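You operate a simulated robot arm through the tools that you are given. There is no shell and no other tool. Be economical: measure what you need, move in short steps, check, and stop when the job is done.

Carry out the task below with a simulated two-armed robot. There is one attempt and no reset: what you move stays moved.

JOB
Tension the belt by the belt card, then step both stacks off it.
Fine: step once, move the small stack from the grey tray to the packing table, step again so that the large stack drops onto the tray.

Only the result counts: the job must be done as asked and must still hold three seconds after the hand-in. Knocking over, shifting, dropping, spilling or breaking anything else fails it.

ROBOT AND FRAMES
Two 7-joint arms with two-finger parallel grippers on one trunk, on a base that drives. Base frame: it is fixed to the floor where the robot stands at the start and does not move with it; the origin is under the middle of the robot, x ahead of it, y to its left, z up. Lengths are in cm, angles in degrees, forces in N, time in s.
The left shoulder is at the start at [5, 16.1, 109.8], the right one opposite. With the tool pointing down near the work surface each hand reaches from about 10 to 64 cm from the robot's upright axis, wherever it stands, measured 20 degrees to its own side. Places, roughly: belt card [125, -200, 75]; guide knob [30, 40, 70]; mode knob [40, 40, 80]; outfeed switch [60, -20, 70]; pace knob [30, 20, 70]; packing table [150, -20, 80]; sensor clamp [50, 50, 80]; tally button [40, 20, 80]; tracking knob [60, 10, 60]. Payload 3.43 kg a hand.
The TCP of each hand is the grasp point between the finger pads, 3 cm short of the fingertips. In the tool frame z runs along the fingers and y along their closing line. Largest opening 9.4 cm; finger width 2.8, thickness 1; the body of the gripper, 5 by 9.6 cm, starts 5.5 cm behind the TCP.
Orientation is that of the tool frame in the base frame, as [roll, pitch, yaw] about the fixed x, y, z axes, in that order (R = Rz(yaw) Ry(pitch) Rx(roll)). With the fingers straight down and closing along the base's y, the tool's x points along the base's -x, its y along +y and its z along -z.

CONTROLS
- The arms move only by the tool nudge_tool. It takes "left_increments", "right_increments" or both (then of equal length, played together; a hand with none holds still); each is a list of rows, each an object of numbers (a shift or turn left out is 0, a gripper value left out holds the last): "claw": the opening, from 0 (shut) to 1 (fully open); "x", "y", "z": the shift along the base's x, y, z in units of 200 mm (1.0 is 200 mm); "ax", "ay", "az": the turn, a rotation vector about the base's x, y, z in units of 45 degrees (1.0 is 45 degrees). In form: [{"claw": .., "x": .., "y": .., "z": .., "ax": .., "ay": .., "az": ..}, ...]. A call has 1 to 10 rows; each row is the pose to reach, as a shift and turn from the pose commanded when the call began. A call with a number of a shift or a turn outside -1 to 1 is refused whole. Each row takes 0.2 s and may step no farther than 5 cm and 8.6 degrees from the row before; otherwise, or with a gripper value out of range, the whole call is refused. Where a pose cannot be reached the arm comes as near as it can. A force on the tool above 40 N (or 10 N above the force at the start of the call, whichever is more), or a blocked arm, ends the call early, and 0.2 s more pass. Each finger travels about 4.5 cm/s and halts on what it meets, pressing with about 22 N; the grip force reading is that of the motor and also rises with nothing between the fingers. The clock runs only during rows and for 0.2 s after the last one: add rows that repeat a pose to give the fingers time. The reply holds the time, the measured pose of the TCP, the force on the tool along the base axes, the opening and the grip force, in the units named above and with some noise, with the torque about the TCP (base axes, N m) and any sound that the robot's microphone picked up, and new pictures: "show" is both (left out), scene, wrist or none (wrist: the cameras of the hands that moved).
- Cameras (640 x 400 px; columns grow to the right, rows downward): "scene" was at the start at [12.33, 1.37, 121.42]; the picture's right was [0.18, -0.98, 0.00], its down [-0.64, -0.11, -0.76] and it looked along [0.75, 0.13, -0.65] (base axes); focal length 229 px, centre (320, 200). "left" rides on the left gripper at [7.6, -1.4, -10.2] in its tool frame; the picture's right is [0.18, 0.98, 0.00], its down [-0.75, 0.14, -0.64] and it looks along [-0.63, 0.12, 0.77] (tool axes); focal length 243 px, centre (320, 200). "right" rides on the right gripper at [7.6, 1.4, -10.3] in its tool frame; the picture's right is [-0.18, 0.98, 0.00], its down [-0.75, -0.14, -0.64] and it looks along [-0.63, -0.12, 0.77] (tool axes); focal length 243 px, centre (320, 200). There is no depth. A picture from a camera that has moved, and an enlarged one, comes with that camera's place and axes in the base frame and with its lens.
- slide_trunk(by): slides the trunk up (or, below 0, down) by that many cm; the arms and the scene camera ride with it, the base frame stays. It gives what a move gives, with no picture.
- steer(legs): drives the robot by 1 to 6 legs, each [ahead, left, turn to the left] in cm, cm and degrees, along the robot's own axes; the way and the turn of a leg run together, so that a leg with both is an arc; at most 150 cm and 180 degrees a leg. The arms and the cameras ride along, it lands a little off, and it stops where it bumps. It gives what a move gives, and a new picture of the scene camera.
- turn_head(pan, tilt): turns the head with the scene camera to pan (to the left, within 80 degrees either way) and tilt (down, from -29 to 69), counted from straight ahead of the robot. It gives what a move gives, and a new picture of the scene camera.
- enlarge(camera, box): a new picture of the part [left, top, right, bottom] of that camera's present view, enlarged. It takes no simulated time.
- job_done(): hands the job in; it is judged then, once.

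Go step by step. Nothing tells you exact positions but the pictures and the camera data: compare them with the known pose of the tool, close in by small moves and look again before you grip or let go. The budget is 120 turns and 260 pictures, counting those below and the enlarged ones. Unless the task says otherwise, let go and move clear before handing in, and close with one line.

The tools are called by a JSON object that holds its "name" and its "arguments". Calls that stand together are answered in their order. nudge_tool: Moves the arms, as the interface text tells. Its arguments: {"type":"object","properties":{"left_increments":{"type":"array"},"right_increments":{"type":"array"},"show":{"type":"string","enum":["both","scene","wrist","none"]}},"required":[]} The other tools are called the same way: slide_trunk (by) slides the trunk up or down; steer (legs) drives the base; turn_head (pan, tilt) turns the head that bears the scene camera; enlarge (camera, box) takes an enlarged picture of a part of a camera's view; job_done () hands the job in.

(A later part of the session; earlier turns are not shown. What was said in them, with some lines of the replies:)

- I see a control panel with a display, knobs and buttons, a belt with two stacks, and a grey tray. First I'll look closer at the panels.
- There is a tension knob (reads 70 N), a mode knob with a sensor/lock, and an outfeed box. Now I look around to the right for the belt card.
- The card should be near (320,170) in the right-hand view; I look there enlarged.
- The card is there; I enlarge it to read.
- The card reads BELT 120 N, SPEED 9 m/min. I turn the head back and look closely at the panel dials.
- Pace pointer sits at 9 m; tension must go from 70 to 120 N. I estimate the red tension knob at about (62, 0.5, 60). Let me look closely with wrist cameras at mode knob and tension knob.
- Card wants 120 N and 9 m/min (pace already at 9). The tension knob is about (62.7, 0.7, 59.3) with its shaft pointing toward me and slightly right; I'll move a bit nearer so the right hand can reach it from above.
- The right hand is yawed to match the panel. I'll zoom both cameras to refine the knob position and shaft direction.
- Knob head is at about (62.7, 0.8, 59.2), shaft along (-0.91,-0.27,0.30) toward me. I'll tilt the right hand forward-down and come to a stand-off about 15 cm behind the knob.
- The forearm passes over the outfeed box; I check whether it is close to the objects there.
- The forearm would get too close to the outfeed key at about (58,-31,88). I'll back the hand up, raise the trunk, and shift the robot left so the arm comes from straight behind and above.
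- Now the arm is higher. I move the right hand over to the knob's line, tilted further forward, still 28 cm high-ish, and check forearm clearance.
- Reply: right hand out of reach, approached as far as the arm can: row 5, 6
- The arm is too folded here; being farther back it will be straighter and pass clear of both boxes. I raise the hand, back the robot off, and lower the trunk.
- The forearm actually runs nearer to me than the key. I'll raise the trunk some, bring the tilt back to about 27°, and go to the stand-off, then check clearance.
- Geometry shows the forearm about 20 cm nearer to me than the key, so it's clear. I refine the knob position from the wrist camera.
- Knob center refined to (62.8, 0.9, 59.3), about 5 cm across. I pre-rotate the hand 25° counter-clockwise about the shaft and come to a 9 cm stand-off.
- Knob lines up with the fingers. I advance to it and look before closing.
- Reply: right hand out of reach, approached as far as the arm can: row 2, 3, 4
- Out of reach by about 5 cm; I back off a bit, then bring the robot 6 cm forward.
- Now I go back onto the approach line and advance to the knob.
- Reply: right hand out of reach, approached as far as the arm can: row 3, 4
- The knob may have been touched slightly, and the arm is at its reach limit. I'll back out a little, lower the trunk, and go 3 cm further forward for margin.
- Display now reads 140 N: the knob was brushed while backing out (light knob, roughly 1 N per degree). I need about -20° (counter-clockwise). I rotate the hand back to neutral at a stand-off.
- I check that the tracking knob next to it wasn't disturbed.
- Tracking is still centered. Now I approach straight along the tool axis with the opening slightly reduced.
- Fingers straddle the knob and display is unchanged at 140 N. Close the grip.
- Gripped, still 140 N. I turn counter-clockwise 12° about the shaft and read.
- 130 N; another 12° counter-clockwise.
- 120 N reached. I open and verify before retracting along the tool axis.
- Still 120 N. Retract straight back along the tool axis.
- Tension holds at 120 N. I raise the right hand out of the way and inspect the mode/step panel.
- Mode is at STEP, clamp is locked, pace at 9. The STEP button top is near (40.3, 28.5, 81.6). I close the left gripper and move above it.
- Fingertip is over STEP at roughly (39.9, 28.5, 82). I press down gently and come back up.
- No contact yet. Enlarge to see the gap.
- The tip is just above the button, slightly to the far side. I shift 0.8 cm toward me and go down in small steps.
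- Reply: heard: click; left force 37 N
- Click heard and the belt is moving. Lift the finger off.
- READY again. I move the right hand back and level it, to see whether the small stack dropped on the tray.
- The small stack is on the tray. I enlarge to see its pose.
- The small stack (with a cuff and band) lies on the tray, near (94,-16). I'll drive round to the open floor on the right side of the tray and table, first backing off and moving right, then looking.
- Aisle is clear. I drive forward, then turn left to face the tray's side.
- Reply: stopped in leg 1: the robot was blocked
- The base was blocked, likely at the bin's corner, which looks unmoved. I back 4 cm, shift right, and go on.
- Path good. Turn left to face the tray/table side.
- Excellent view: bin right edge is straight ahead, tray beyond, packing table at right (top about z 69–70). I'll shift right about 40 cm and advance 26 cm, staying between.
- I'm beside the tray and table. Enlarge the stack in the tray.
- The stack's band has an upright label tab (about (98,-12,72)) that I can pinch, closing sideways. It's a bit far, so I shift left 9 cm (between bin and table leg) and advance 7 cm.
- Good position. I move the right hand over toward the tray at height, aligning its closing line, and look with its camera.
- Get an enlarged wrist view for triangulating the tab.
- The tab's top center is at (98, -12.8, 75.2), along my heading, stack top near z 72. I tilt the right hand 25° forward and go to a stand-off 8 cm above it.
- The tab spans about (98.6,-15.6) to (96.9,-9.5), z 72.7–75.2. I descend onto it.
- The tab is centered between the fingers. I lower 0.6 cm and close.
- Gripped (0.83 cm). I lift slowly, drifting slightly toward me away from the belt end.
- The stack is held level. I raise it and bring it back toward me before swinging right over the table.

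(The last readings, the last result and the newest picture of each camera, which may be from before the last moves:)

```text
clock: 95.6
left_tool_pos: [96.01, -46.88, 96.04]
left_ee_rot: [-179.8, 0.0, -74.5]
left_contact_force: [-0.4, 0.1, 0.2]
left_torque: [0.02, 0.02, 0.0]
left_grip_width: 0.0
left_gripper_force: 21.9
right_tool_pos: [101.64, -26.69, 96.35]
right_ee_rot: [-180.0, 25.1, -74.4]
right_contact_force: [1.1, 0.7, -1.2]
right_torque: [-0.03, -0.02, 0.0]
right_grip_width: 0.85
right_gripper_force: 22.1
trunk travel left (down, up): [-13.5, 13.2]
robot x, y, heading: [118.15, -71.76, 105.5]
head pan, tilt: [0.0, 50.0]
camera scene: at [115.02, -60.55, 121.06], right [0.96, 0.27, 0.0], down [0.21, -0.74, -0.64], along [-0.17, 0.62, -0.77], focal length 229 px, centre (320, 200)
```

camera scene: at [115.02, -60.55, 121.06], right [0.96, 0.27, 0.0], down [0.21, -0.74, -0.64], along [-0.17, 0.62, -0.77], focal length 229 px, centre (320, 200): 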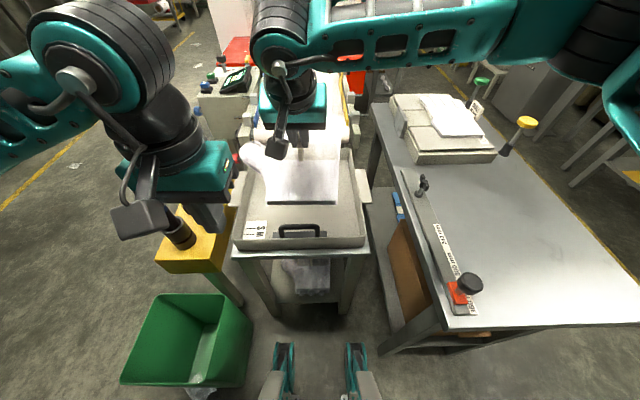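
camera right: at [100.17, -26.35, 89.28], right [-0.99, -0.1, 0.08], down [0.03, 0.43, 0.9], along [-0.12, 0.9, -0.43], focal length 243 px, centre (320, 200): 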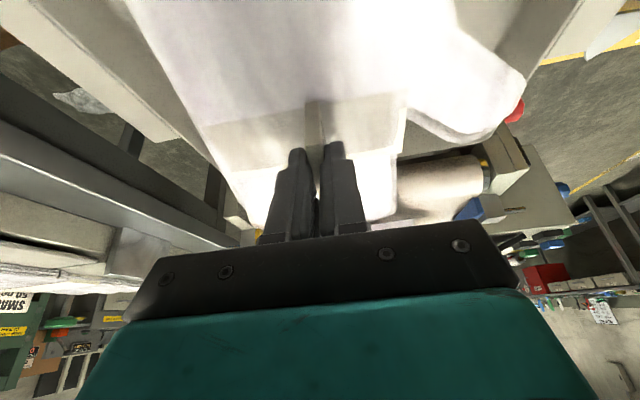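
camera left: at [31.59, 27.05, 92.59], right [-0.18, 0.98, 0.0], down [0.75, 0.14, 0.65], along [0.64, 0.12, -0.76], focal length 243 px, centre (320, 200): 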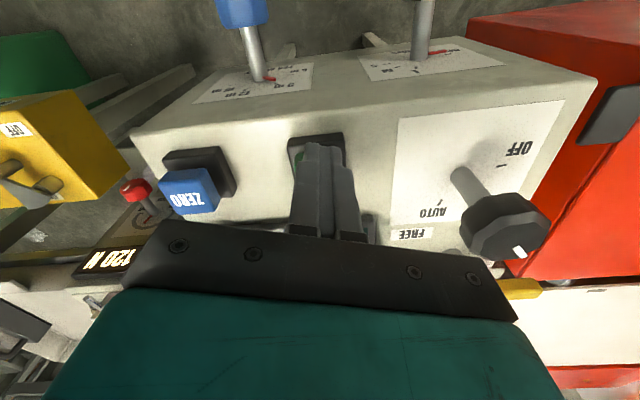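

Now I swing to the right over the table in three legs.

{"name": "nudge_tool", "arguments": {"right_increments": [{"x": 0.2, "y": 0.05}, {"x": 0.4, "y": 0.1}, {"x": 0.6, "y": 0.15}, {"x": 0.8, "y": 0.2}, {"x": 0.95, "y": 0.24}], "show": "none"}}

{"name": "nudge_tool", "arguments": {"right_increments": [{"x": 0.2, "y": 0.05}, {"x": 0.4, "y": 0.1}, {"x": 0.6, "y": 0.15}, {"x": 0.8, "y": 0.2}, {"x": 0.95, "y": 0.24}], "show": "scene"}}

```text
clock: 96.8
left_tool_pos: [96.14, -46.82, 96.01]
left_ee_rot: [180.0, 0.0, -74.5]
left_contact_force: [-0.5, 0.2, -0.2]
left_torque: [-0.01, -0.01, -0.02]
left_grip_width: 0.02
left_gripper_force: 22.1
right_tool_pos: [120.85, -22.0, 96.22]
right_ee_rot: [-179.8, 25.2, -74.4]
right_contact_force: [-0.1, -0.9, -0.5]
right_torque: [-0.03, 0.0, 0.0]
right_grip_width: 0.86
right_gripper_force: 22.1
trunk travel left (down, up): [-13.5, 13.2]
robot x, y, heading: [118.45, -72.0, 105.5]
head pan, tilt: [0.0, 50.0]
```

```text
clock: 98.0
left_tool_pos: [96.11, -46.89, 95.95]
left_ee_rot: [179.9, 0.0, -74.5]
left_contact_force: [-0.3, 0.0, -0.3]
left_torque: [0.0, -0.04, 0.03]
left_grip_width: 0.0
left_gripper_force: 21.9
right_tool_pos: [139.8, -16.94, 96.2]
right_ee_rot: [-179.8, 25.0, -74.4]
right_contact_force: [0.4, 1.1, -0.6]
right_torque: [-0.03, 0.01, -0.01]
right_grip_width: 0.85
right_gripper_force: 22.2
trunk travel left (down, up): [-13.5, 13.2]
robot x, y, heading: [118.31, -71.78, 105.5]
head pan, tilt: [0.0, 50.0]
camera scene: at [115.03, -60.55, 121.06], right [0.96, 0.27, 0.0], down [0.2, -0.74, -0.64], along [-0.17, 0.62, -0.77], focal length 229 px, centre (320, 200)
```

scene: 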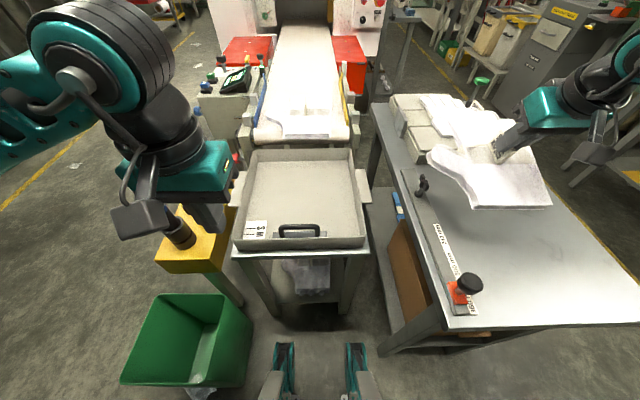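

Continue 13 cm further right.

{"name": "nudge_tool", "arguments": {"right_increments": [{"x": 0.2, "y": 0.01}, {"x": 0.4, "y": 0.02}, {"x": 0.55, "y": 0.03}, {"x": 0.665, "y": 0.03}, {"x": 0.665, "y": 0.03}], "show": "none"}}

{"name": "turn_head", "arguments": {"pan": -35, "tilt": 50}}

```text
clock: 99.2
left_tool_pos: [96.0, -46.95, 96.07]
left_ee_rot: [179.9, 0.0, -74.5]
left_contact_force: [-1.1, -0.4, -0.2]
left_torque: [0.0, 0.02, 0.02]
left_grip_width: 0.02
left_gripper_force: 21.7
right_tool_pos: [153.06, -16.6, 96.25]
right_ee_rot: [-179.9, 25.1, -74.6]
right_contact_force: [1.3, 0.5, -0.5]
right_torque: [-0.02, -0.03, 0.0]
right_grip_width: 0.83
right_gripper_force: 21.5
trunk travel left (down, up): [-13.5, 13.2]
robot x, y, heading: [118.37, -71.67, 105.7]
head pan, tilt: [0.0, 50.0]
```

```text
clock: 100.2
left_tool_pos: [95.99, -46.82, 96.04]
left_ee_rot: [180.0, 0.0, -74.6]
left_contact_force: [1.1, -0.1, -0.6]
left_torque: [0.0, -0.02, -0.02]
left_grip_width: 0.0
left_gripper_force: 21.6
right_tool_pos: [153.05, -16.57, 96.27]
right_ee_rot: [-179.9, 25.0, -74.5]
right_contact_force: [-0.7, -0.4, -1.2]
right_torque: [-0.03, 0.01, 0.0]
right_grip_width: 0.85
right_gripper_force: 22.0
trunk travel left (down, up): [-13.5, 13.2]
robot x, y, heading: [118.1, -71.16, 105.6]
head pan, tilt: [-35.0, 50.0]
camera scene: at [119.64, -60.7, 121.05], right [0.94, -0.33, 0.0], down [-0.25, -0.72, -0.64], along [0.21, 0.61, -0.77], focal length 229 px, centre (320, 200)
```

scene: 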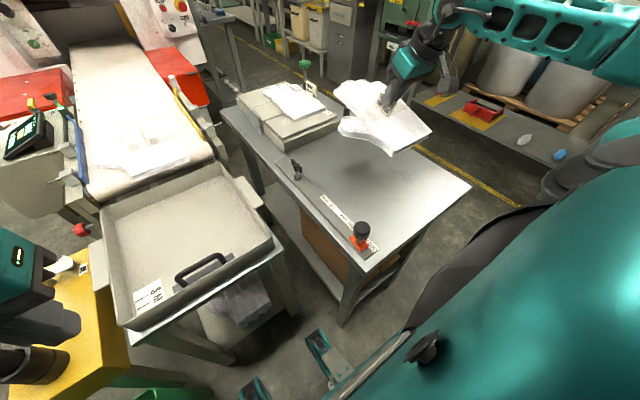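

The stack is over the clear middle of the table (table spans laterally 27–69 cm from me, stack at 49). I lower it to just above the top.

{"name": "nudge_tool", "arguments": {"right_increments": [{"z": -0.15}, {"z": -0.3}, {"z": -0.45}, {"z": -0.6}, {"z": -0.7}, {"z": -0.7}]}}

{"name": "enlarge", "arguments": {"camera": "scene", "box": [280, 80, 480, 260]}}

```text
clock: 101.8
left_tool_pos: [96.14, -46.9, 95.97]
left_ee_rot: [-180.0, 0.2, -74.4]
left_contact_force: [0.2, 0.5, -0.2]
left_torque: [-0.03, 0.01, 0.0]
left_grip_width: 0.0
left_gripper_force: 21.7
right_tool_pos: [153.06, -16.07, 83.06]
right_ee_rot: [-179.7, 26.6, -74.5]
right_contact_force: [0.2, 1.0, 13.6]
right_torque: [-0.76, -0.02, -0.04]
right_grip_width: 0.88
right_gripper_force: 22.2
trunk travel left (down, up): [-13.5, 13.2]
robot x, y, heading: [118.47, -71.5, 105.6]
head pan, tilt: [-35.0, 50.0]
stopped in row 6 (right hand): the force on the tool passed its limit at 40 N (the readings are from after the stop); the commanded pose is now the measured one
camera scene: at [119.58, -60.81, 121.03], right [0.94, -0.33, 0.0], down [-0.26, -0.72, -0.64], along [0.21, 0.61, -0.77], focal length 229 px, centre (320, 200)
camera right: at [154.75, -27.33, 88.86], right [-0.99, -0.1, 0.08], down [0.03, 0.41, 0.91], along [-0.12, 0.91, -0.4], focal length 243 px, centre (320, 200)
```

scene: 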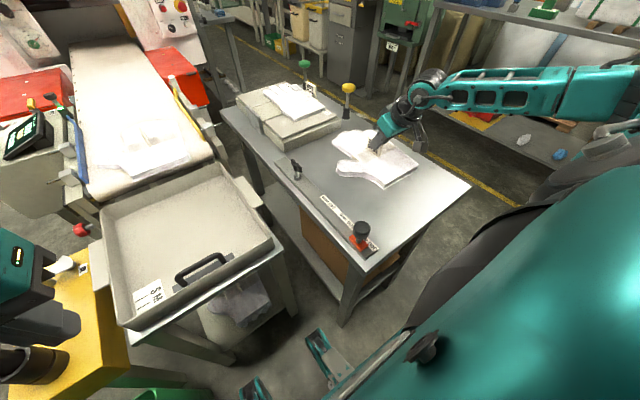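
right: 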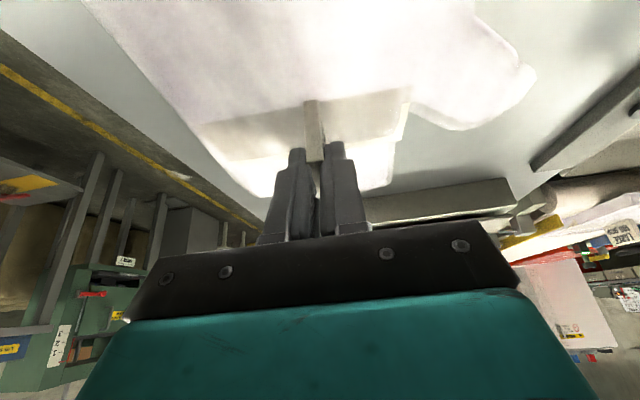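

```text
2.22 times, centred on (380, 170) of scene
camera zoom: at [119.58, -60.81, 121.03], right [0.94, -0.33, 0.0], down [-0.26, -0.72, -0.64], along [0.21, 0.61, -0.77], focal length 509 px, centre (187, 267)
```

zoom: 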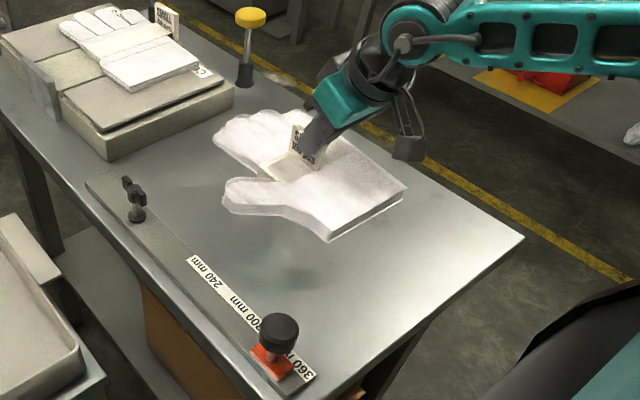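

Contact with the table. I ease up slightly to check load, then release.

{"name": "nudge_tool", "arguments": {"right_increments": [{"z": 0.01, "ax": -0.034, "ay": -0.009}, {"z": 0.015, "ax": -0.034, "ay": -0.009}, {"z": 0.015, "ax": -0.034, "ay": -0.009}], "show": "none"}}

{"name": "enlarge", "arguments": {"camera": "scene", "box": [330, 100, 450, 200]}}

```text
clock: 102.6
left_tool_pos: [96.04, -46.87, 96.03]
left_ee_rot: [-180.0, 0.0, -74.5]
left_contact_force: [0.2, 0.1, 0.7]
left_torque: [0.0, -0.01, 0.02]
left_grip_width: 0.0
left_gripper_force: 22.2
right_tool_pos: [153.04, -16.15, 83.05]
right_ee_rot: [-179.8, 24.5, -74.5]
right_contact_force: [0.7, 2.2, 6.8]
right_torque: [0.53, 0.17, -0.08]
right_grip_width: 0.88
right_gripper_force: 22.1
trunk travel left (down, up): [-13.5, 13.2]
robot x, y, heading: [118.05, -71.59, 105.6]
head pan, tilt: [-35.0, 50.0]
```

```text
4.00 times, centred on (390, 150) of scene
camera zoom: at [119.62, -60.76, 121.06], right [0.94, -0.33, 0.0], down [-0.26, -0.72, -0.64], along [0.21, 0.61, -0.77], focal length 916 px, centre (40, 400)
```

zoom: 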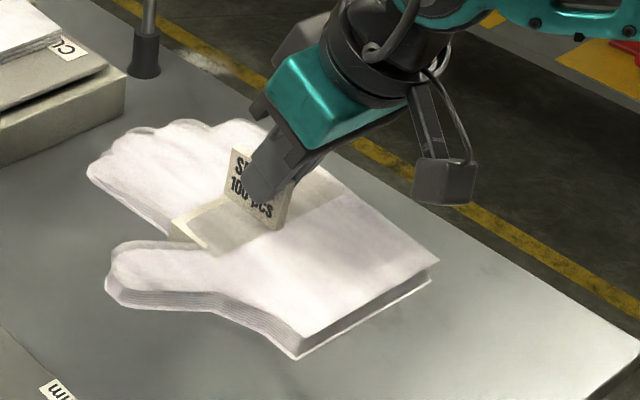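

It rests flat. Open and retreat upward along the tool axis.

{"name": "nudge_tool", "arguments": {"right_increments": [{"claw": 0.2}, {"claw": 0.4}, {"claw": 0.5}, {"claw": 0.5}, {"claw": 0.5, "x": 0.01, "y": -0.04, "z": 0.1}, {"claw": 0.5, "x": 0.02, "y": -0.09, "z": 0.2}, {"claw": 0.5, "x": 0.04, "y": -0.13, "z": 0.4}, {"claw": 0.5, "x": 0.04, "y": -0.13, "z": 0.6}, {"claw": 0.5, "x": 0.04, "y": -0.13, "z": 0.8}], "show": "scene"}}

{"name": "enlarge", "arguments": {"camera": "scene", "box": [280, 80, 480, 260]}}

```text
clock: 104.6
left_tool_pos: [96.01, -46.81, 96.0]
left_ee_rot: [180.0, 0.1, -74.5]
left_contact_force: [-0.6, 0.7, 0.4]
left_torque: [0.01, 0.01, 0.01]
left_grip_width: 0.0
left_gripper_force: 21.8
right_tool_pos: [153.84, -18.42, 98.99]
right_ee_rot: [-179.6, 24.5, -74.6]
right_contact_force: [-0.3, 0.6, 0.7]
right_torque: [-0.02, 0.0, 0.01]
right_grip_width: 4.69
right_gripper_force: 0.1
trunk travel left (down, up): [-13.5, 13.2]
robot x, y, heading: [118.07, -71.58, 105.7]
head pan, tilt: [-35.0, 50.0]
camera scene: at [119.64, -60.72, 121.05], right [0.94, -0.33, 0.0], down [-0.26, -0.72, -0.64], along [0.21, 0.61, -0.77], focal length 229 px, centre (320, 200)
```

scene: 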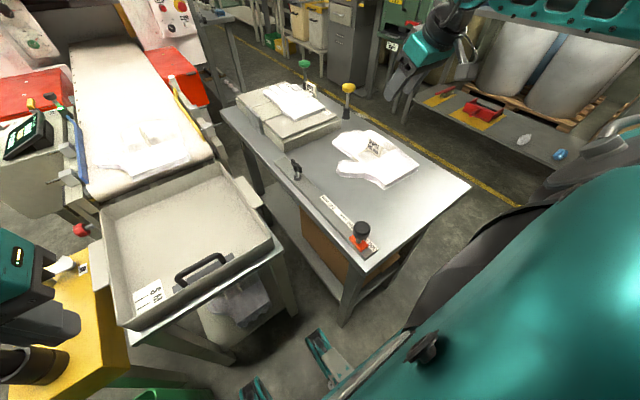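

```text
2.22 times, centred on (380, 170) of scene
camera zoom: at [119.64, -60.72, 121.05], right [0.94, -0.33, 0.0], down [-0.26, -0.72, -0.64], along [0.21, 0.61, -0.77], focal length 509 px, centre (187, 267)
```

zoom: 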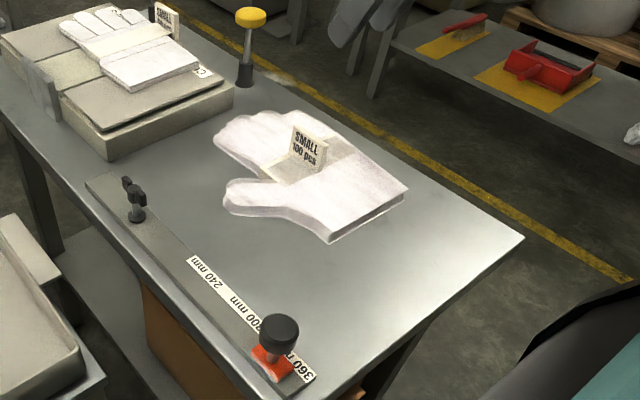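

The small stack stands cleanly on the packing table. I tuck the right hand back in, then drive back the way I came.

{"name": "nudge_tool", "arguments": {"right_increments": [{"x": -0.15, "y": -0.08, "ax": -0.1, "ay": -0.028}, {"x": -0.3, "y": -0.16, "ax": -0.21, "ay": -0.058}, {"x": -0.45, "y": -0.25, "ax": -0.32, "ay": -0.09}, {"x": -0.6, "y": -0.33, "ax": -0.43, "ay": -0.12}, {"x": -0.7, "y": -0.38, "ax": -0.53, "ay": -0.148}], "show": "none"}}

{"name": "nudge_tool", "arguments": {"right_increments": [{"x": -0.15, "y": -0.08, "z": 0.05}, {"x": -0.3, "y": -0.16, "z": 0.1}, {"x": -0.45, "y": -0.25, "z": 0.15}, {"x": -0.55, "y": -0.33, "z": 0.2}], "show": "none"}}

{"name": "steer", "arguments": {"legs": [[-7, 0, 0], [0, -9, 0], [-26, 0, 0], [0, 40, 0]]}}

```text
clock: 105.8
left_tool_pos: [96.09, -46.88, 96.01]
left_ee_rot: [-180.0, 0.0, -74.6]
left_contact_force: [0.6, -0.3, 1.0]
left_torque: [0.0, 0.02, 0.03]
left_grip_width: 0.01
left_gripper_force: 21.9
right_tool_pos: [139.8, -26.17, 99.08]
right_ee_rot: [-179.6, -0.3, -74.5]
right_contact_force: [0.2, -0.9, -0.2]
right_torque: [0.03, 0.0, 0.0]
right_grip_width: 4.72
right_gripper_force: 0.1
trunk travel left (down, up): [-13.5, 13.2]
robot x, y, heading: [118.24, -71.71, 105.6]
head pan, tilt: [-35.0, 50.0]
```

```text
clock: 106.8
left_tool_pos: [96.03, -46.71, 96.02]
left_ee_rot: [-180.0, -0.1, -74.5]
left_contact_force: [0.1, 0.8, -0.9]
left_torque: [-0.04, -0.02, -0.01]
left_grip_width: 0.0
left_gripper_force: 22.6
right_tool_pos: [128.78, -32.92, 102.97]
right_ee_rot: [-179.7, -0.3, -74.5]
right_contact_force: [-0.1, -0.2, 0.6]
right_torque: [-0.04, 0.0, -0.01]
right_grip_width: 4.69
right_gripper_force: 0.0
trunk travel left (down, up): [-13.5, 13.2]
robot x, y, heading: [118.52, -71.66, 105.4]
head pan, tilt: [-35.0, 50.0]
```

```text
clock: 114.0
left_tool_pos: [74.64, -86.83, 95.98]
left_ee_rot: [179.9, 0.0, -75.5]
left_contact_force: [0.9, -0.8, 0.1]
left_torque: [0.01, 0.05, -0.01]
left_grip_width: 0.02
left_gripper_force: 21.5
right_tool_pos: [107.52, -73.54, 102.92]
right_ee_rot: [-179.7, -0.3, -75.4]
right_contact_force: [0.8, -0.6, -1.2]
right_torque: [0.02, -0.01, 0.02]
right_grip_width: 4.72
right_gripper_force: 0.0
trunk travel left (down, up): [-13.5, 13.2]
robot x, y, heading: [96.53, -112.05, 104.6]
head pan, tilt: [-35.0, 50.0]
camera scene: at [98.0, -101.18, 121.06], right [0.94, -0.35, 0.0], down [-0.27, -0.72, -0.64], along [0.22, 0.6, -0.77], focal length 229 px, centre (320, 200)
```

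scene: 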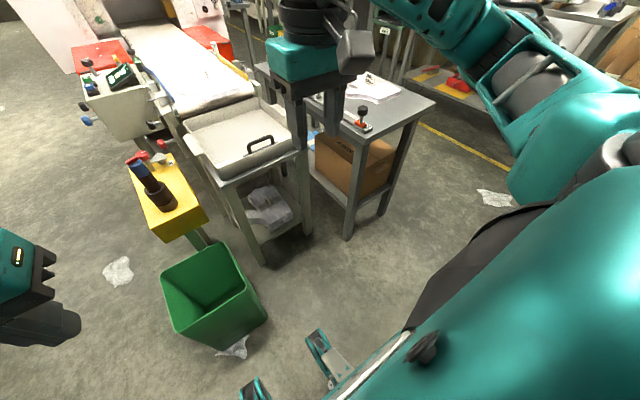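

Everything still stands. Turn right to heading 0 and drive back along the earlier route.

{"name": "steer", "arguments": {"legs": [[0, 0, -104.6], [-75, 0, 0], [0, 13, 0], [-27, 0, 0]]}}

{"name": "turn_head", "arguments": {"pan": 30, "tilt": 40}}

```text
clock: 125.4
left_tool_pos: [27.05, -81.85, 95.98]
left_ee_rot: [-180.0, -0.1, 177.6]
left_contact_force: [0.0, -0.3, 0.1]
left_torque: [0.01, -0.01, -0.01]
left_grip_width: 0.01
left_gripper_force: 21.7
right_tool_pos: [30.3, -117.36, 102.9]
right_ee_rot: [-179.7, -0.2, 177.7]
right_contact_force: [0.1, 0.1, -0.5]
right_torque: [0.0, 0.0, -0.05]
right_grip_width: 4.69
right_gripper_force: 0.1
trunk travel left (down, up): [-13.5, 13.2]
robot x, y, heading: [-3.79, -95.37, -2.2]
head pan, tilt: [-35.0, 50.0]
camera scene: at [6.7, -100.31, 121.06], right [-0.61, -0.8, 0.0], down [-0.61, 0.46, -0.64], along [0.51, -0.39, -0.77], focal length 229 px, centre (320, 200)
```

scene: 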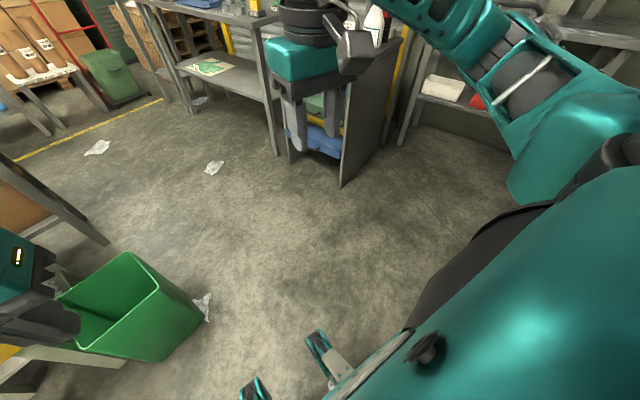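

```text
clock: 126.8
left_tool_pos: [27.16, -82.0, 96.01]
left_ee_rot: [180.0, 0.0, 177.6]
left_contact_force: [0.4, -0.1, -0.2]
left_torque: [0.01, 0.02, 0.01]
left_grip_width: 0.02
left_gripper_force: 22.2
right_tool_pos: [30.39, -117.44, 102.97]
right_ee_rot: [-179.7, -0.3, 177.7]
right_contact_force: [0.5, -0.1, -0.2]
right_torque: [-0.02, 0.0, -0.02]
right_grip_width: 4.69
right_gripper_force: 0.0
trunk travel left (down, up): [-13.5, 13.2]
robot x, y, heading: [-3.07, -95.67, -2.3]
head pan, tilt: [30.0, 40.0]
camera scene: at [8.14, -91.7, 122.47], right [0.46, -0.89, 0.0], down [-0.57, -0.3, -0.77], along [0.68, 0.36, -0.64], focal length 229 px, centre (320, 200)
```

scene: 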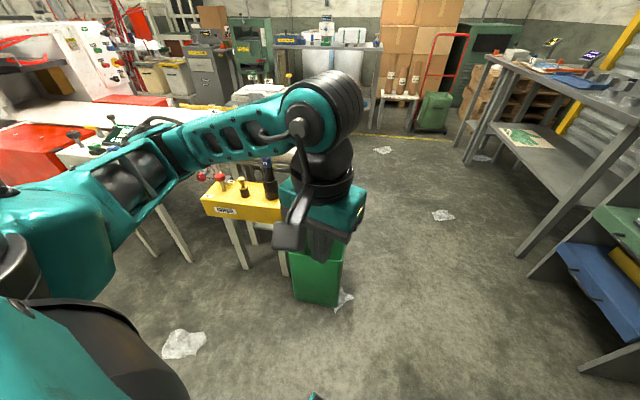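

Now back 3, straighten, slide left to the console and come forward.

{"name": "steer", "arguments": {"legs": [[-3, 0, 2.3], [0, 109, 0]]}}

{"name": "turn_head", "arguments": {"pan": 5, "tilt": 45}}

```text
clock: 137.0
left_tool_pos: [22.33, 28.6, 95.96]
left_ee_rot: [180.0, 0.0, -179.1]
left_contact_force: [0.2, -0.6, 0.4]
left_torque: [-0.01, 0.02, -0.01]
left_grip_width: 0.01
left_gripper_force: 22.0
right_tool_pos: [27.72, -6.63, 103.11]
right_ee_rot: [-179.7, -0.3, -179.2]
right_contact_force: [0.5, -0.5, -0.3]
right_torque: [0.02, 0.0, 0.01]
right_grip_width: 4.73
right_gripper_force: 0.1
trunk travel left (down, up): [-13.5, 13.2]
robot x, y, heading: [-7.07, 13.26, 0.7]
head pan, tilt: [30.0, 40.0]
camera scene: at [4.03, 17.79, 122.47], right [0.51, -0.86, 0.0], down [-0.55, -0.33, -0.77], along [0.66, 0.39, -0.64], focal length 229 px, centre (320, 200)
```

scene: 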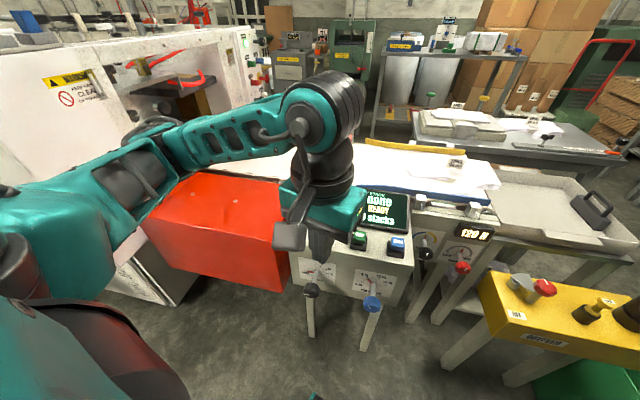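

```text
clock: 137.9
left_tool_pos: [22.31, 28.7, 96.01]
left_ee_rot: [-180.0, 0.0, -179.0]
left_contact_force: [0.3, 0.9, -0.8]
left_torque: [0.0, -0.01, -0.05]
left_grip_width: 0.0
left_gripper_force: 21.7
right_tool_pos: [27.54, -6.59, 103.05]
right_ee_rot: [-179.6, -0.3, -179.0]
right_contact_force: [-0.3, 0.3, 0.8]
right_torque: [0.0, -0.03, -0.03]
right_grip_width: 4.7
right_gripper_force: 0.0
trunk travel left (down, up): [-13.5, 13.2]
robot x, y, heading: [-7.42, 13.49, 0.8]
head pan, tilt: [5.0, 45.0]
camera scene: at [4.83, 14.26, 121.75], right [0.1, -0.99, 0.0], down [-0.7, -0.07, -0.71], along [0.7, 0.07, -0.71], focal length 229 px, centre (320, 200)
```

scene: 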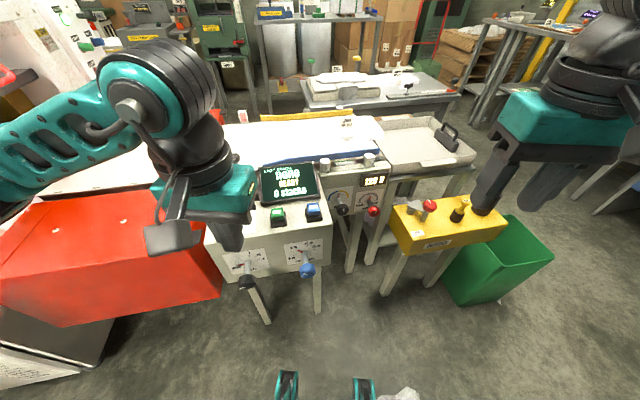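

Almost there; forward 16 cm puts the left hand near STEP.

{"name": "steer", "arguments": {"legs": [[16.5, 0, -0.7]]}}

{"name": "enlarge", "arguments": {"camera": "scene", "box": [200, 110, 480, 300]}}

{"name": "enlarge", "arguments": {"camera": "left", "box": [240, 60, 400, 200]}}

```text
clock: 139.3
left_tool_pos: [38.87, 28.28, 95.87]
left_ee_rot: [-180.0, 0.0, -180.0]
left_contact_force: [0.5, 0.6, 0.1]
left_torque: [-0.02, 0.0, 0.03]
left_grip_width: 0.01
left_gripper_force: 22.1
right_tool_pos: [43.69, -7.04, 102.84]
right_ee_rot: [-179.7, -0.3, -180.0]
right_contact_force: [0.0, -0.2, 0.3]
right_torque: [0.03, 0.01, 0.0]
right_grip_width: 4.7
right_gripper_force: 0.2
trunk travel left (down, up): [-13.5, 13.2]
robot x, y, heading: [9.22, 13.39, -0.1]
head pan, tilt: [5.0, 45.0]
camera scene: at [21.18, 14.21, 121.74], right [0.09, -1.0, 0.0], down [-0.7, -0.06, -0.71], along [0.7, 0.06, -0.71], focal length 229 px, centre (320, 200)
```

scene: 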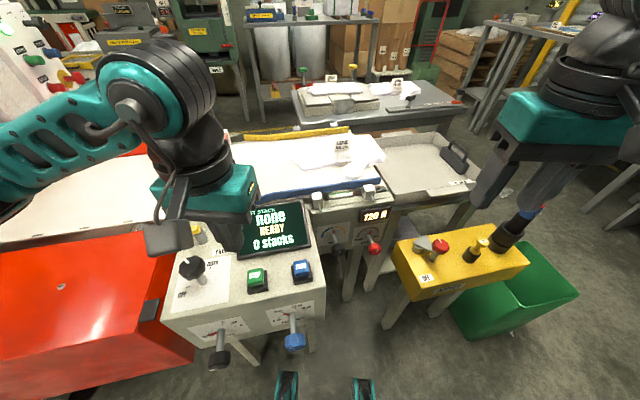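

```text
2.11 times, centred on (340, 205) of scene
camera zoom: at [21.18, 14.21, 121.74], right [0.09, -1.0, 0.0], down [-0.7, -0.06, -0.71], along [0.7, 0.06, -0.71], focal length 482 px, centre (278, 190)
```

zoom: 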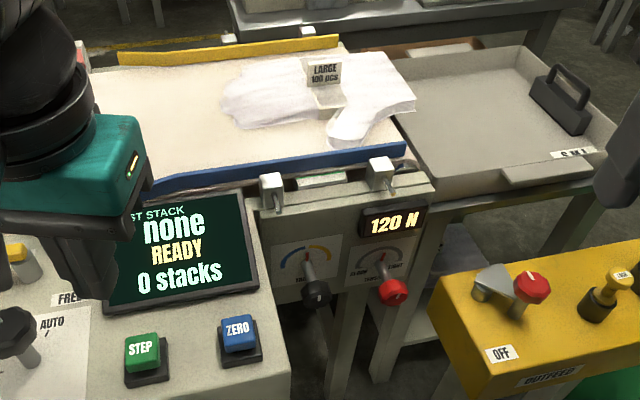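

```text
2.86 times, centred on (320, 130) of left
camera zoom: at [31.36, 26.81, 106.19], right [-0.18, 0.98, 0.0], down [0.75, 0.14, 0.64], along [0.63, 0.12, -0.77], focal length 693 px, centre (320, 400)
```

zoom: 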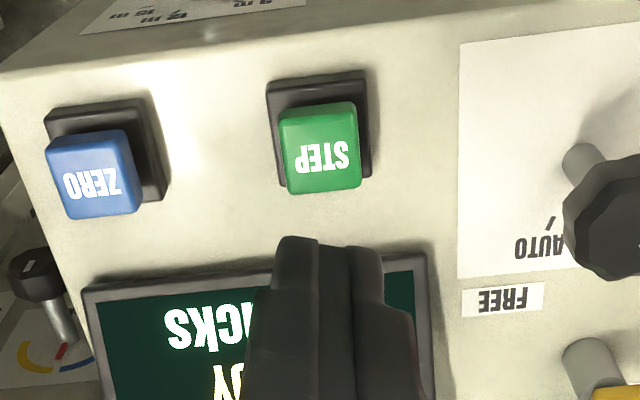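

Tension still 120 N, tracking centred, large stack at the belt end, tray empty. Press STEP at the same spot.

{"name": "nudge_tool", "arguments": {"left_increments": [{"x": 0.02, "y": 0.01, "z": -0.2}, {"x": 0.02, "y": 0.01, "z": -0.4}, {"x": 0.02, "y": 0.01, "z": -0.56}, {"x": 0.02, "y": 0.01, "z": -0.6}, {"x": 0.02, "y": 0.01, "z": -0.63}, {"x": 0.02, "y": 0.01, "z": -0.655}, {"x": 0.02, "y": 0.01, "z": -0.675}], "show": "scene"}}

```text
clock: 140.9
left_tool_pos: [39.3, 28.51, 82.49]
left_ee_rot: [-180.0, -0.1, -179.9]
left_contact_force: [-0.6, -0.3, 4.0]
left_torque: [0.01, 0.01, -0.02]
left_grip_width: 0.0
left_gripper_force: 22.1
right_tool_pos: [43.58, -6.97, 102.97]
right_ee_rot: [-179.8, -0.2, -179.8]
right_contact_force: [-0.2, 0.2, -0.3]
right_torque: [-0.01, -0.02, -0.02]
right_grip_width: 4.71
right_gripper_force: 0.2
trunk travel left (down, up): [-13.5, 13.2]
robot x, y, heading: [8.94, 13.35, 0.0]
head pan, tilt: [5.0, 45.0]
heard: click
camera scene: at [21.1, 14.19, 121.76], right [0.09, -1.0, 0.0], down [-0.7, -0.06, -0.71], along [0.7, 0.06, -0.71], focal length 229 px, centre (320, 200)
```

scene: 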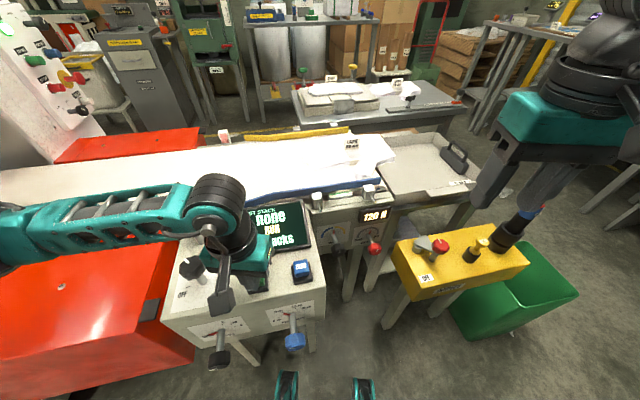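

Click heard and RUN shown. I lift the hand and watch the stack.

{"name": "nudge_tool", "arguments": {"left_increments": [{"z": 0.1}, {"z": 0.3}, {"z": 0.5}, {"z": 0.7}, {"z": 0.85}, {"z": 0.85}, {"z": 0.85}, {"z": 0.85}, {"z": 0.85}, {"z": 0.85}], "show": "none"}}

{"name": "nudge_tool", "arguments": {"left_increments": [{"z": 0}, {"z": 0}, {"z": 0}, {"z": 0}, {"z": 0}, {"z": 0}], "show": "scene"}}

{"name": "enlarge", "arguments": {"camera": "scene", "box": [200, 60, 500, 270]}}

```text
clock: 143.1
left_tool_pos: [39.3, 28.37, 99.25]
left_ee_rot: [180.0, 0.1, -179.9]
left_contact_force: [0.6, 0.1, -0.3]
left_torque: [-0.02, 0.0, 0.01]
left_grip_width: 0.0
left_gripper_force: 21.8
right_tool_pos: [43.63, -7.04, 103.0]
right_ee_rot: [-179.7, -0.3, -179.9]
right_contact_force: [0.1, 0.4, -0.3]
right_torque: [-0.01, 0.01, 0.0]
right_grip_width: 4.69
right_gripper_force: 0.0
trunk travel left (down, up): [-13.5, 13.2]
robot x, y, heading: [9.04, 13.63, -0.1]
head pan, tilt: [5.0, 45.0]
```

```text
clock: 144.5
left_tool_pos: [39.44, 28.27, 99.31]
left_ee_rot: [-180.0, 0.0, 179.9]
left_contact_force: [-0.7, 0.1, 0.3]
left_torque: [-0.01, 0.01, -0.02]
left_grip_width: 0.02
left_gripper_force: 22.0
right_tool_pos: [43.66, -7.01, 102.96]
right_ee_rot: [-179.7, -0.2, -179.9]
right_contact_force: [0.9, -0.7, -0.6]
right_torque: [0.0, -0.01, 0.03]
right_grip_width: 4.71
right_gripper_force: 0.1
trunk travel left (down, up): [-13.5, 13.2]
robot x, y, heading: [9.34, 13.49, -0.2]
head pan, tilt: [5.0, 45.0]
camera scene: at [21.13, 14.21, 121.75], right [0.09, -1.0, 0.0], down [-0.7, -0.06, -0.71], along [0.7, 0.06, -0.71], focal length 229 px, centre (320, 200)
```

scene: 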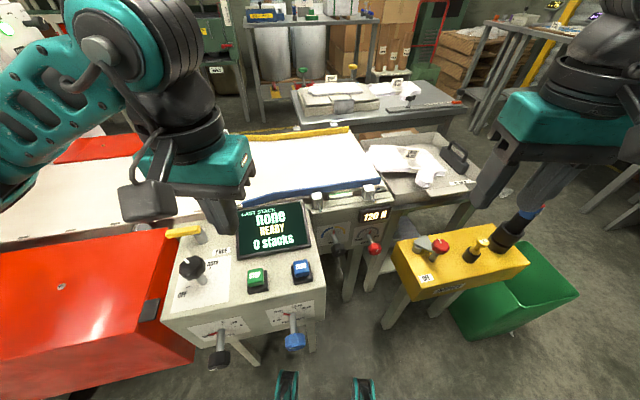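

```text
1.90 times, centred on (350, 165) of scene
camera zoom: at [21.13, 14.21, 121.75], right [0.09, -1.0, 0.0], down [-0.7, -0.06, -0.71], along [0.7, 0.06, -0.71], focal length 436 px, centre (263, 267)
```

zoom: 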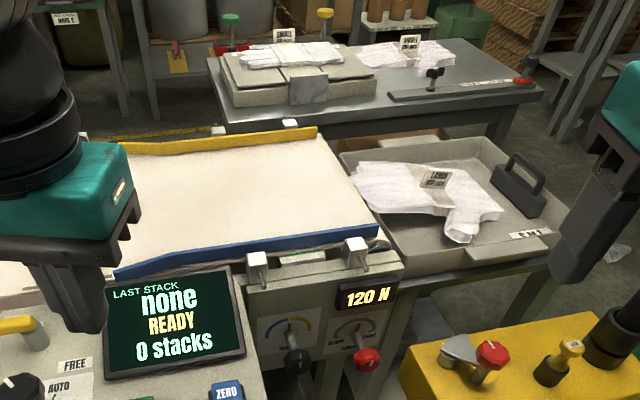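

The large stack dropped onto the tray. I check it is really down and stable.

{"name": "enlarge", "arguments": {"camera": "scene", "box": [340, 120, 490, 220]}}

{"name": "enlarge", "arguments": {"camera": "scene", "box": [160, 170, 400, 350]}}

```text
4.00 times, centred on (415, 170) of scene
camera zoom: at [21.13, 14.21, 121.75], right [0.09, -1.0, 0.0], down [-0.7, -0.06, -0.71], along [0.7, 0.06, -0.71], focal length 916 px, centre (-60, 320)
```

zoom: 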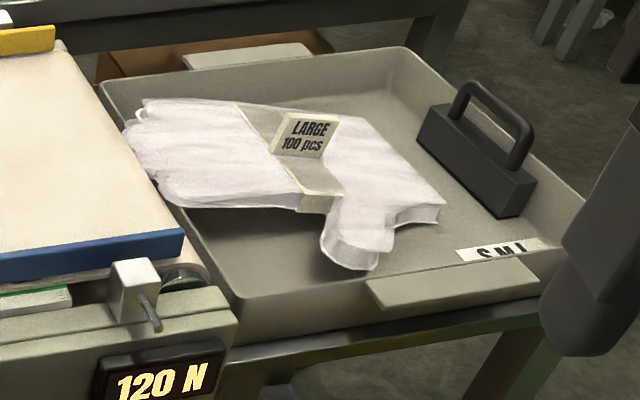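

```text
2.22 times, centred on (280, 260) of scene
camera zoom: at [21.13, 14.21, 121.75], right [0.09, -1.0, 0.0], down [-0.7, -0.06, -0.71], along [0.7, 0.06, -0.71], focal length 509 px, centre (409, 67)
```

zoom: 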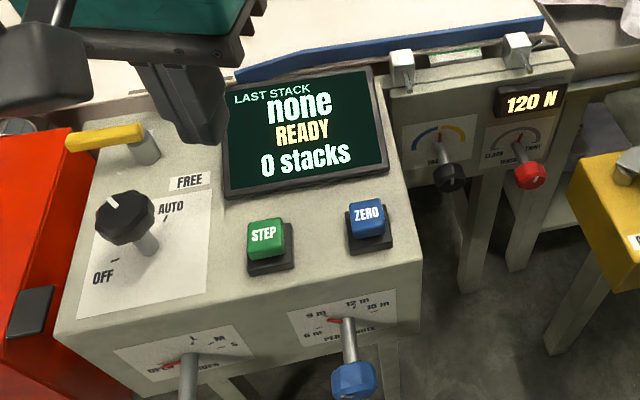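

The large stack's finger end seems up on the tray's rim near the belt. I inspect with the right hand's camera.

{"name": "nudge_tool", "arguments": {"right_increments": [{"x": 0.2}, {"x": 0.4}, {"x": 0.6}, {"x": 0.8}, {"x": 0.8}], "show": "wrist"}}

{"name": "enlarge", "arguments": {"camera": "right", "box": [180, 60, 420, 240]}}

```text
clock: 145.7
left_tool_pos: [39.42, 28.39, 99.4]
left_ee_rot: [-180.0, 0.0, 180.0]
left_contact_force: [1.0, -0.5, -0.4]
left_torque: [-0.02, -0.01, 0.0]
left_grip_width: 0.0
left_gripper_force: 22.0
right_tool_pos: [59.67, -6.95, 103.02]
right_ee_rot: [-179.7, -0.2, -179.9]
right_contact_force: [0.4, 0.5, 0.1]
right_torque: [-0.02, 0.0, -0.01]
right_grip_width: 4.71
right_gripper_force: 0.1
trunk travel left (down, up): [-13.5, 13.2]
robot x, y, heading: [9.04, 13.71, -0.2]
head pan, tilt: [5.0, 45.0]
camera right: at [52.21, -5.42, 113.28], right [0.18, 0.98, -0.01], down [0.76, -0.14, 0.64], along [0.63, -0.12, -0.77], focal length 243 px, centre (320, 200)
```

right: 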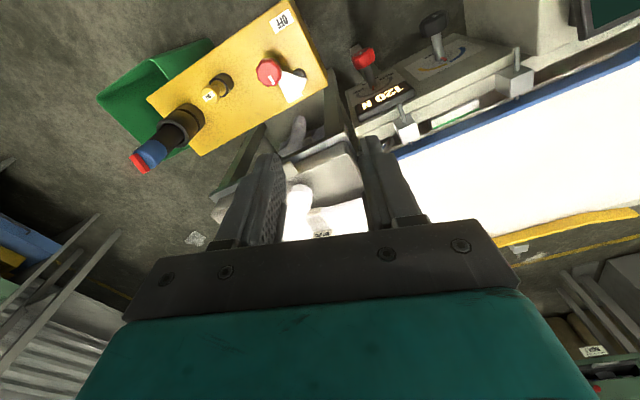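

```text
2.22 times, centred on (300, 150) of right
camera zoom: at [52.21, -5.42, 113.28], right [0.18, 0.98, -0.01], down [0.76, -0.14, 0.64], along [0.63, -0.12, -0.77], focal length 539 px, centre (364, 311)
```

zoom: 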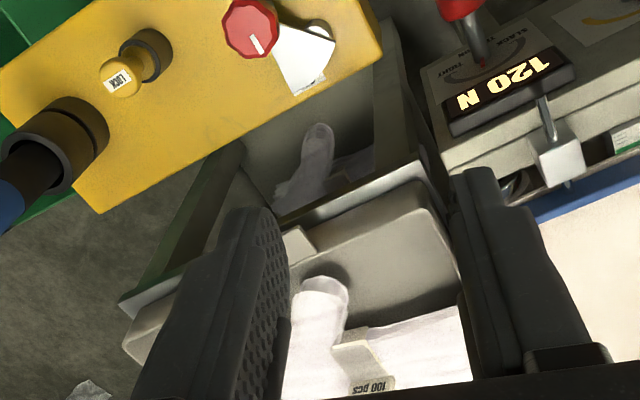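

I raise the trunk so the head camera looks down better into the gap.

{"name": "nudge_tool", "arguments": {"right_increments": [{"x": -0.2}, {"x": -0.4}, {"x": -0.6}, {"x": -0.8}], "show": "none"}}

{"name": "slide_trunk", "arguments": {"by": 13}}

{"name": "turn_head", "arguments": {"pan": -25, "tilt": 40}}

{"name": "enlarge", "arguments": {"camera": "scene", "box": [250, 120, 390, 220]}}

```text
clock: 146.7
left_tool_pos: [39.41, 28.32, 99.34]
left_ee_rot: [-179.9, 0.0, 179.9]
left_contact_force: [-0.1, 0.3, 0.1]
left_torque: [0.02, -0.02, 0.02]
left_grip_width: 0.02
left_gripper_force: 21.7
right_tool_pos: [43.13, -6.87, 102.7]
right_ee_rot: [-179.6, -0.3, 180.0]
right_contact_force: [0.7, 0.1, -0.4]
right_torque: [-0.03, 0.0, -0.01]
right_grip_width: 4.7
right_gripper_force: 0.2
trunk travel left (down, up): [-13.5, 13.2]
robot x, y, heading: [8.84, 13.49, 0.1]
head pan, tilt: [5.0, 45.0]
```

```text
clock: 148.3
left_tool_pos: [39.44, 28.35, 112.39]
left_ee_rot: [180.0, 0.0, -180.0]
left_contact_force: [0.4, 0.0, -0.5]
left_torque: [0.0, 0.01, -0.02]
left_grip_width: 0.0
left_gripper_force: 22.4
right_tool_pos: [43.34, -6.84, 115.91]
right_ee_rot: [-179.7, -0.2, -179.8]
right_contact_force: [0.1, 0.0, -0.3]
right_torque: [0.0, -0.01, -0.02]
right_grip_width: 4.7
right_gripper_force: 0.0
trunk travel left (down, up): [-26.5, 0.2]
robot x, y, heading: [9.07, 13.44, 0.0]
head pan, tilt: [5.0, 45.0]
```

```text
clock: 149.3
left_tool_pos: [39.38, 28.43, 112.28]
left_ee_rot: [-180.0, 0.1, -179.9]
left_contact_force: [1.0, -0.5, -0.1]
left_torque: [-0.04, -0.04, 0.01]
left_grip_width: 0.0
left_gripper_force: 21.8
right_tool_pos: [43.33, -6.95, 115.79]
right_ee_rot: [-179.7, -0.3, -179.8]
right_contact_force: [0.2, 0.4, -0.1]
right_torque: [0.02, 0.0, -0.02]
right_grip_width: 4.71
right_gripper_force: 0.1
trunk travel left (down, up): [-26.5, 0.2]
robot x, y, heading: [9.06, 13.68, -0.1]
head pan, tilt: [-25.0, 40.0]
camera scene: at [20.74, 9.91, 135.47], right [-0.42, -0.91, 0.0], down [-0.58, 0.27, -0.77], along [0.69, -0.32, -0.64], focal length 229 px, centre (320, 200)
```

scene: 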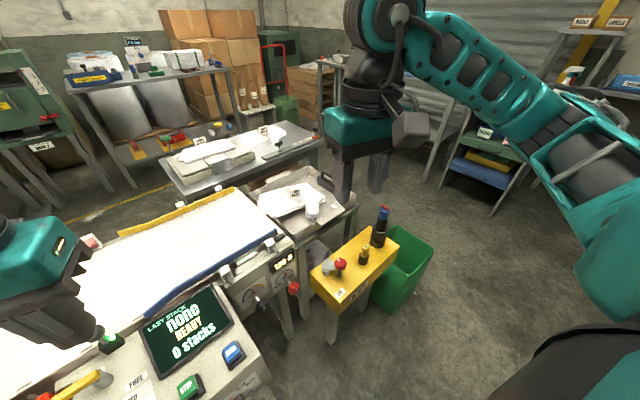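

```text
4.00 times, centred on (320, 170) of scene
camera zoom: at [20.74, 9.91, 135.47], right [-0.42, -0.91, 0.0], down [-0.58, 0.27, -0.77], along [0.69, -0.32, -0.64], focal length 916 px, centre (320, 320)
```

zoom: 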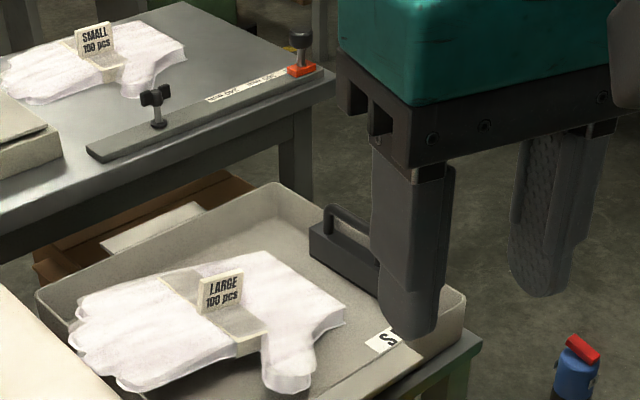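

The stack looks lying flat in the tray; to be sure about the gap at the belt end, I view along it from further right.

{"name": "steer", "arguments": {"legs": [[-12, 0, 0], [0, -32, 0]]}}

{"name": "turn_head", "arguments": {"pan": 15, "tilt": 35}}

{"name": "enlarge", "arguments": {"camera": "scene", "box": [250, 120, 410, 240]}}

```text
clock: 153.5
left_tool_pos: [27.58, -3.72, 112.3]
left_ee_rot: [-180.0, 0.0, -179.7]
left_contact_force: [-0.5, 0.4, 0.3]
left_torque: [0.01, -0.02, -0.03]
left_grip_width: 0.0
left_gripper_force: 21.9
right_tool_pos: [31.71, -39.01, 115.86]
right_ee_rot: [-179.7, -0.3, -179.8]
right_contact_force: [-0.1, 0.8, -0.4]
right_torque: [0.01, 0.02, 0.04]
right_grip_width: 4.69
right_gripper_force: 0.1
trunk travel left (down, up): [-26.5, 0.2]
robot x, y, heading: [-2.24, -18.47, 0.1]
head pan, tilt: [-25.0, 40.0]
camera scene: at [8.99, -22.19, 135.47], right [-0.42, -0.91, 0.0], down [-0.58, 0.27, -0.77], along [0.7, -0.32, -0.64], focal length 229 px, centre (320, 200)
```

scene: 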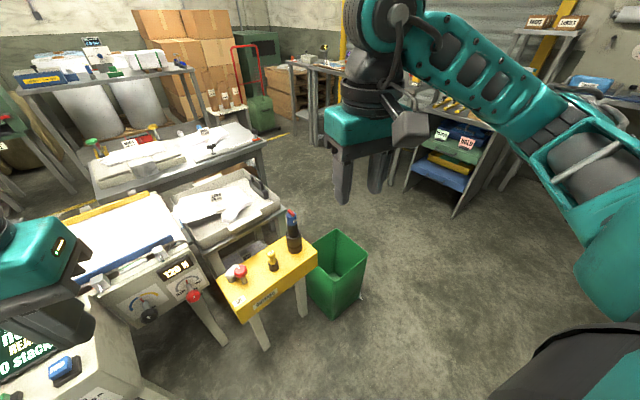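

```text
clock: 154.6
left_tool_pos: [27.74, -3.73, 112.43]
left_ee_rot: [179.9, 0.0, -179.8]
left_contact_force: [-0.1, -0.5, -0.5]
left_torque: [0.0, -0.01, 0.0]
left_grip_width: 0.02
left_gripper_force: 22.5
right_tool_pos: [31.55, -38.97, 115.9]
right_ee_rot: [-179.7, -0.3, -179.8]
right_contact_force: [-0.6, 1.0, 0.7]
right_torque: [0.01, 0.02, 0.02]
right_grip_width: 4.68
right_gripper_force: 0.1
trunk travel left (down, up): [-26.5, 0.2]
robot x, y, heading: [-2.68, -18.63, 0.4]
head pan, tilt: [15.0, 35.0]
camera scene: at [9.78, -16.31, 136.23], right [0.26, -0.97, 0.0], down [-0.55, -0.15, -0.82], along [0.79, 0.21, -0.57], focal length 229 px, centre (320, 200)
```

scene: 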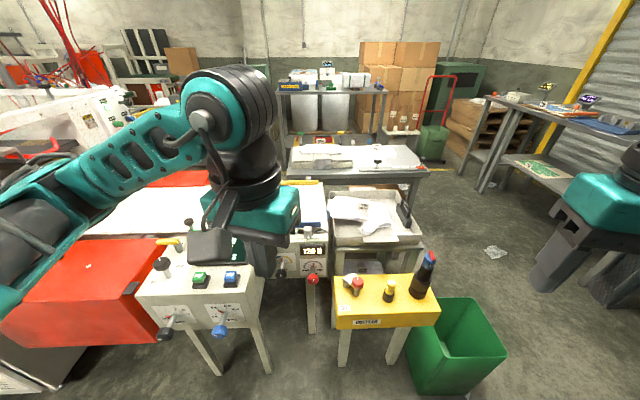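

```text
3.33 times, centred on (330, 180) of scene
camera zoom: at [9.78, -16.31, 136.23], right [0.26, -0.97, 0.0], down [-0.55, -0.15, -0.82], along [0.79, 0.21, -0.57], focal length 764 px, centre (287, 267)
```

zoom: 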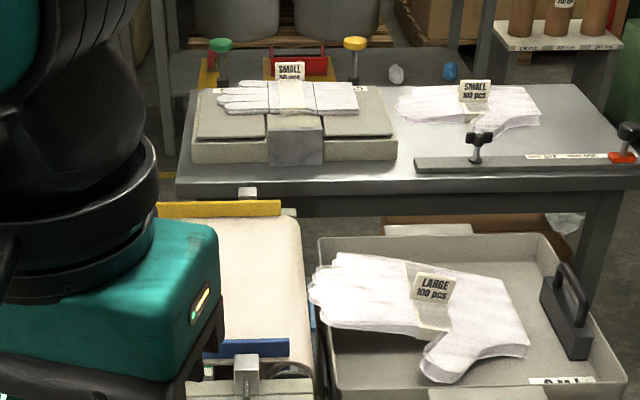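

Tension holds at 120 N, the small stack is on the packing table and the large one is off the belt. The large stack lies on the tray with its finger end resting on the near rim and a small gap to the belt. Both hands are clear, so I hand in.

{"name": "job_done", "arguments": {}}

```text
The job is handed in.
```

The belt is tensioned to the card's 120 N, with pace already at 9 m/min. Both stacks are off the belt: the small one on the packing table, the large one on the grey tray with its finger end resting on the tray rim. Along the way the tension knob got brushed up to 140 N before I set it back.
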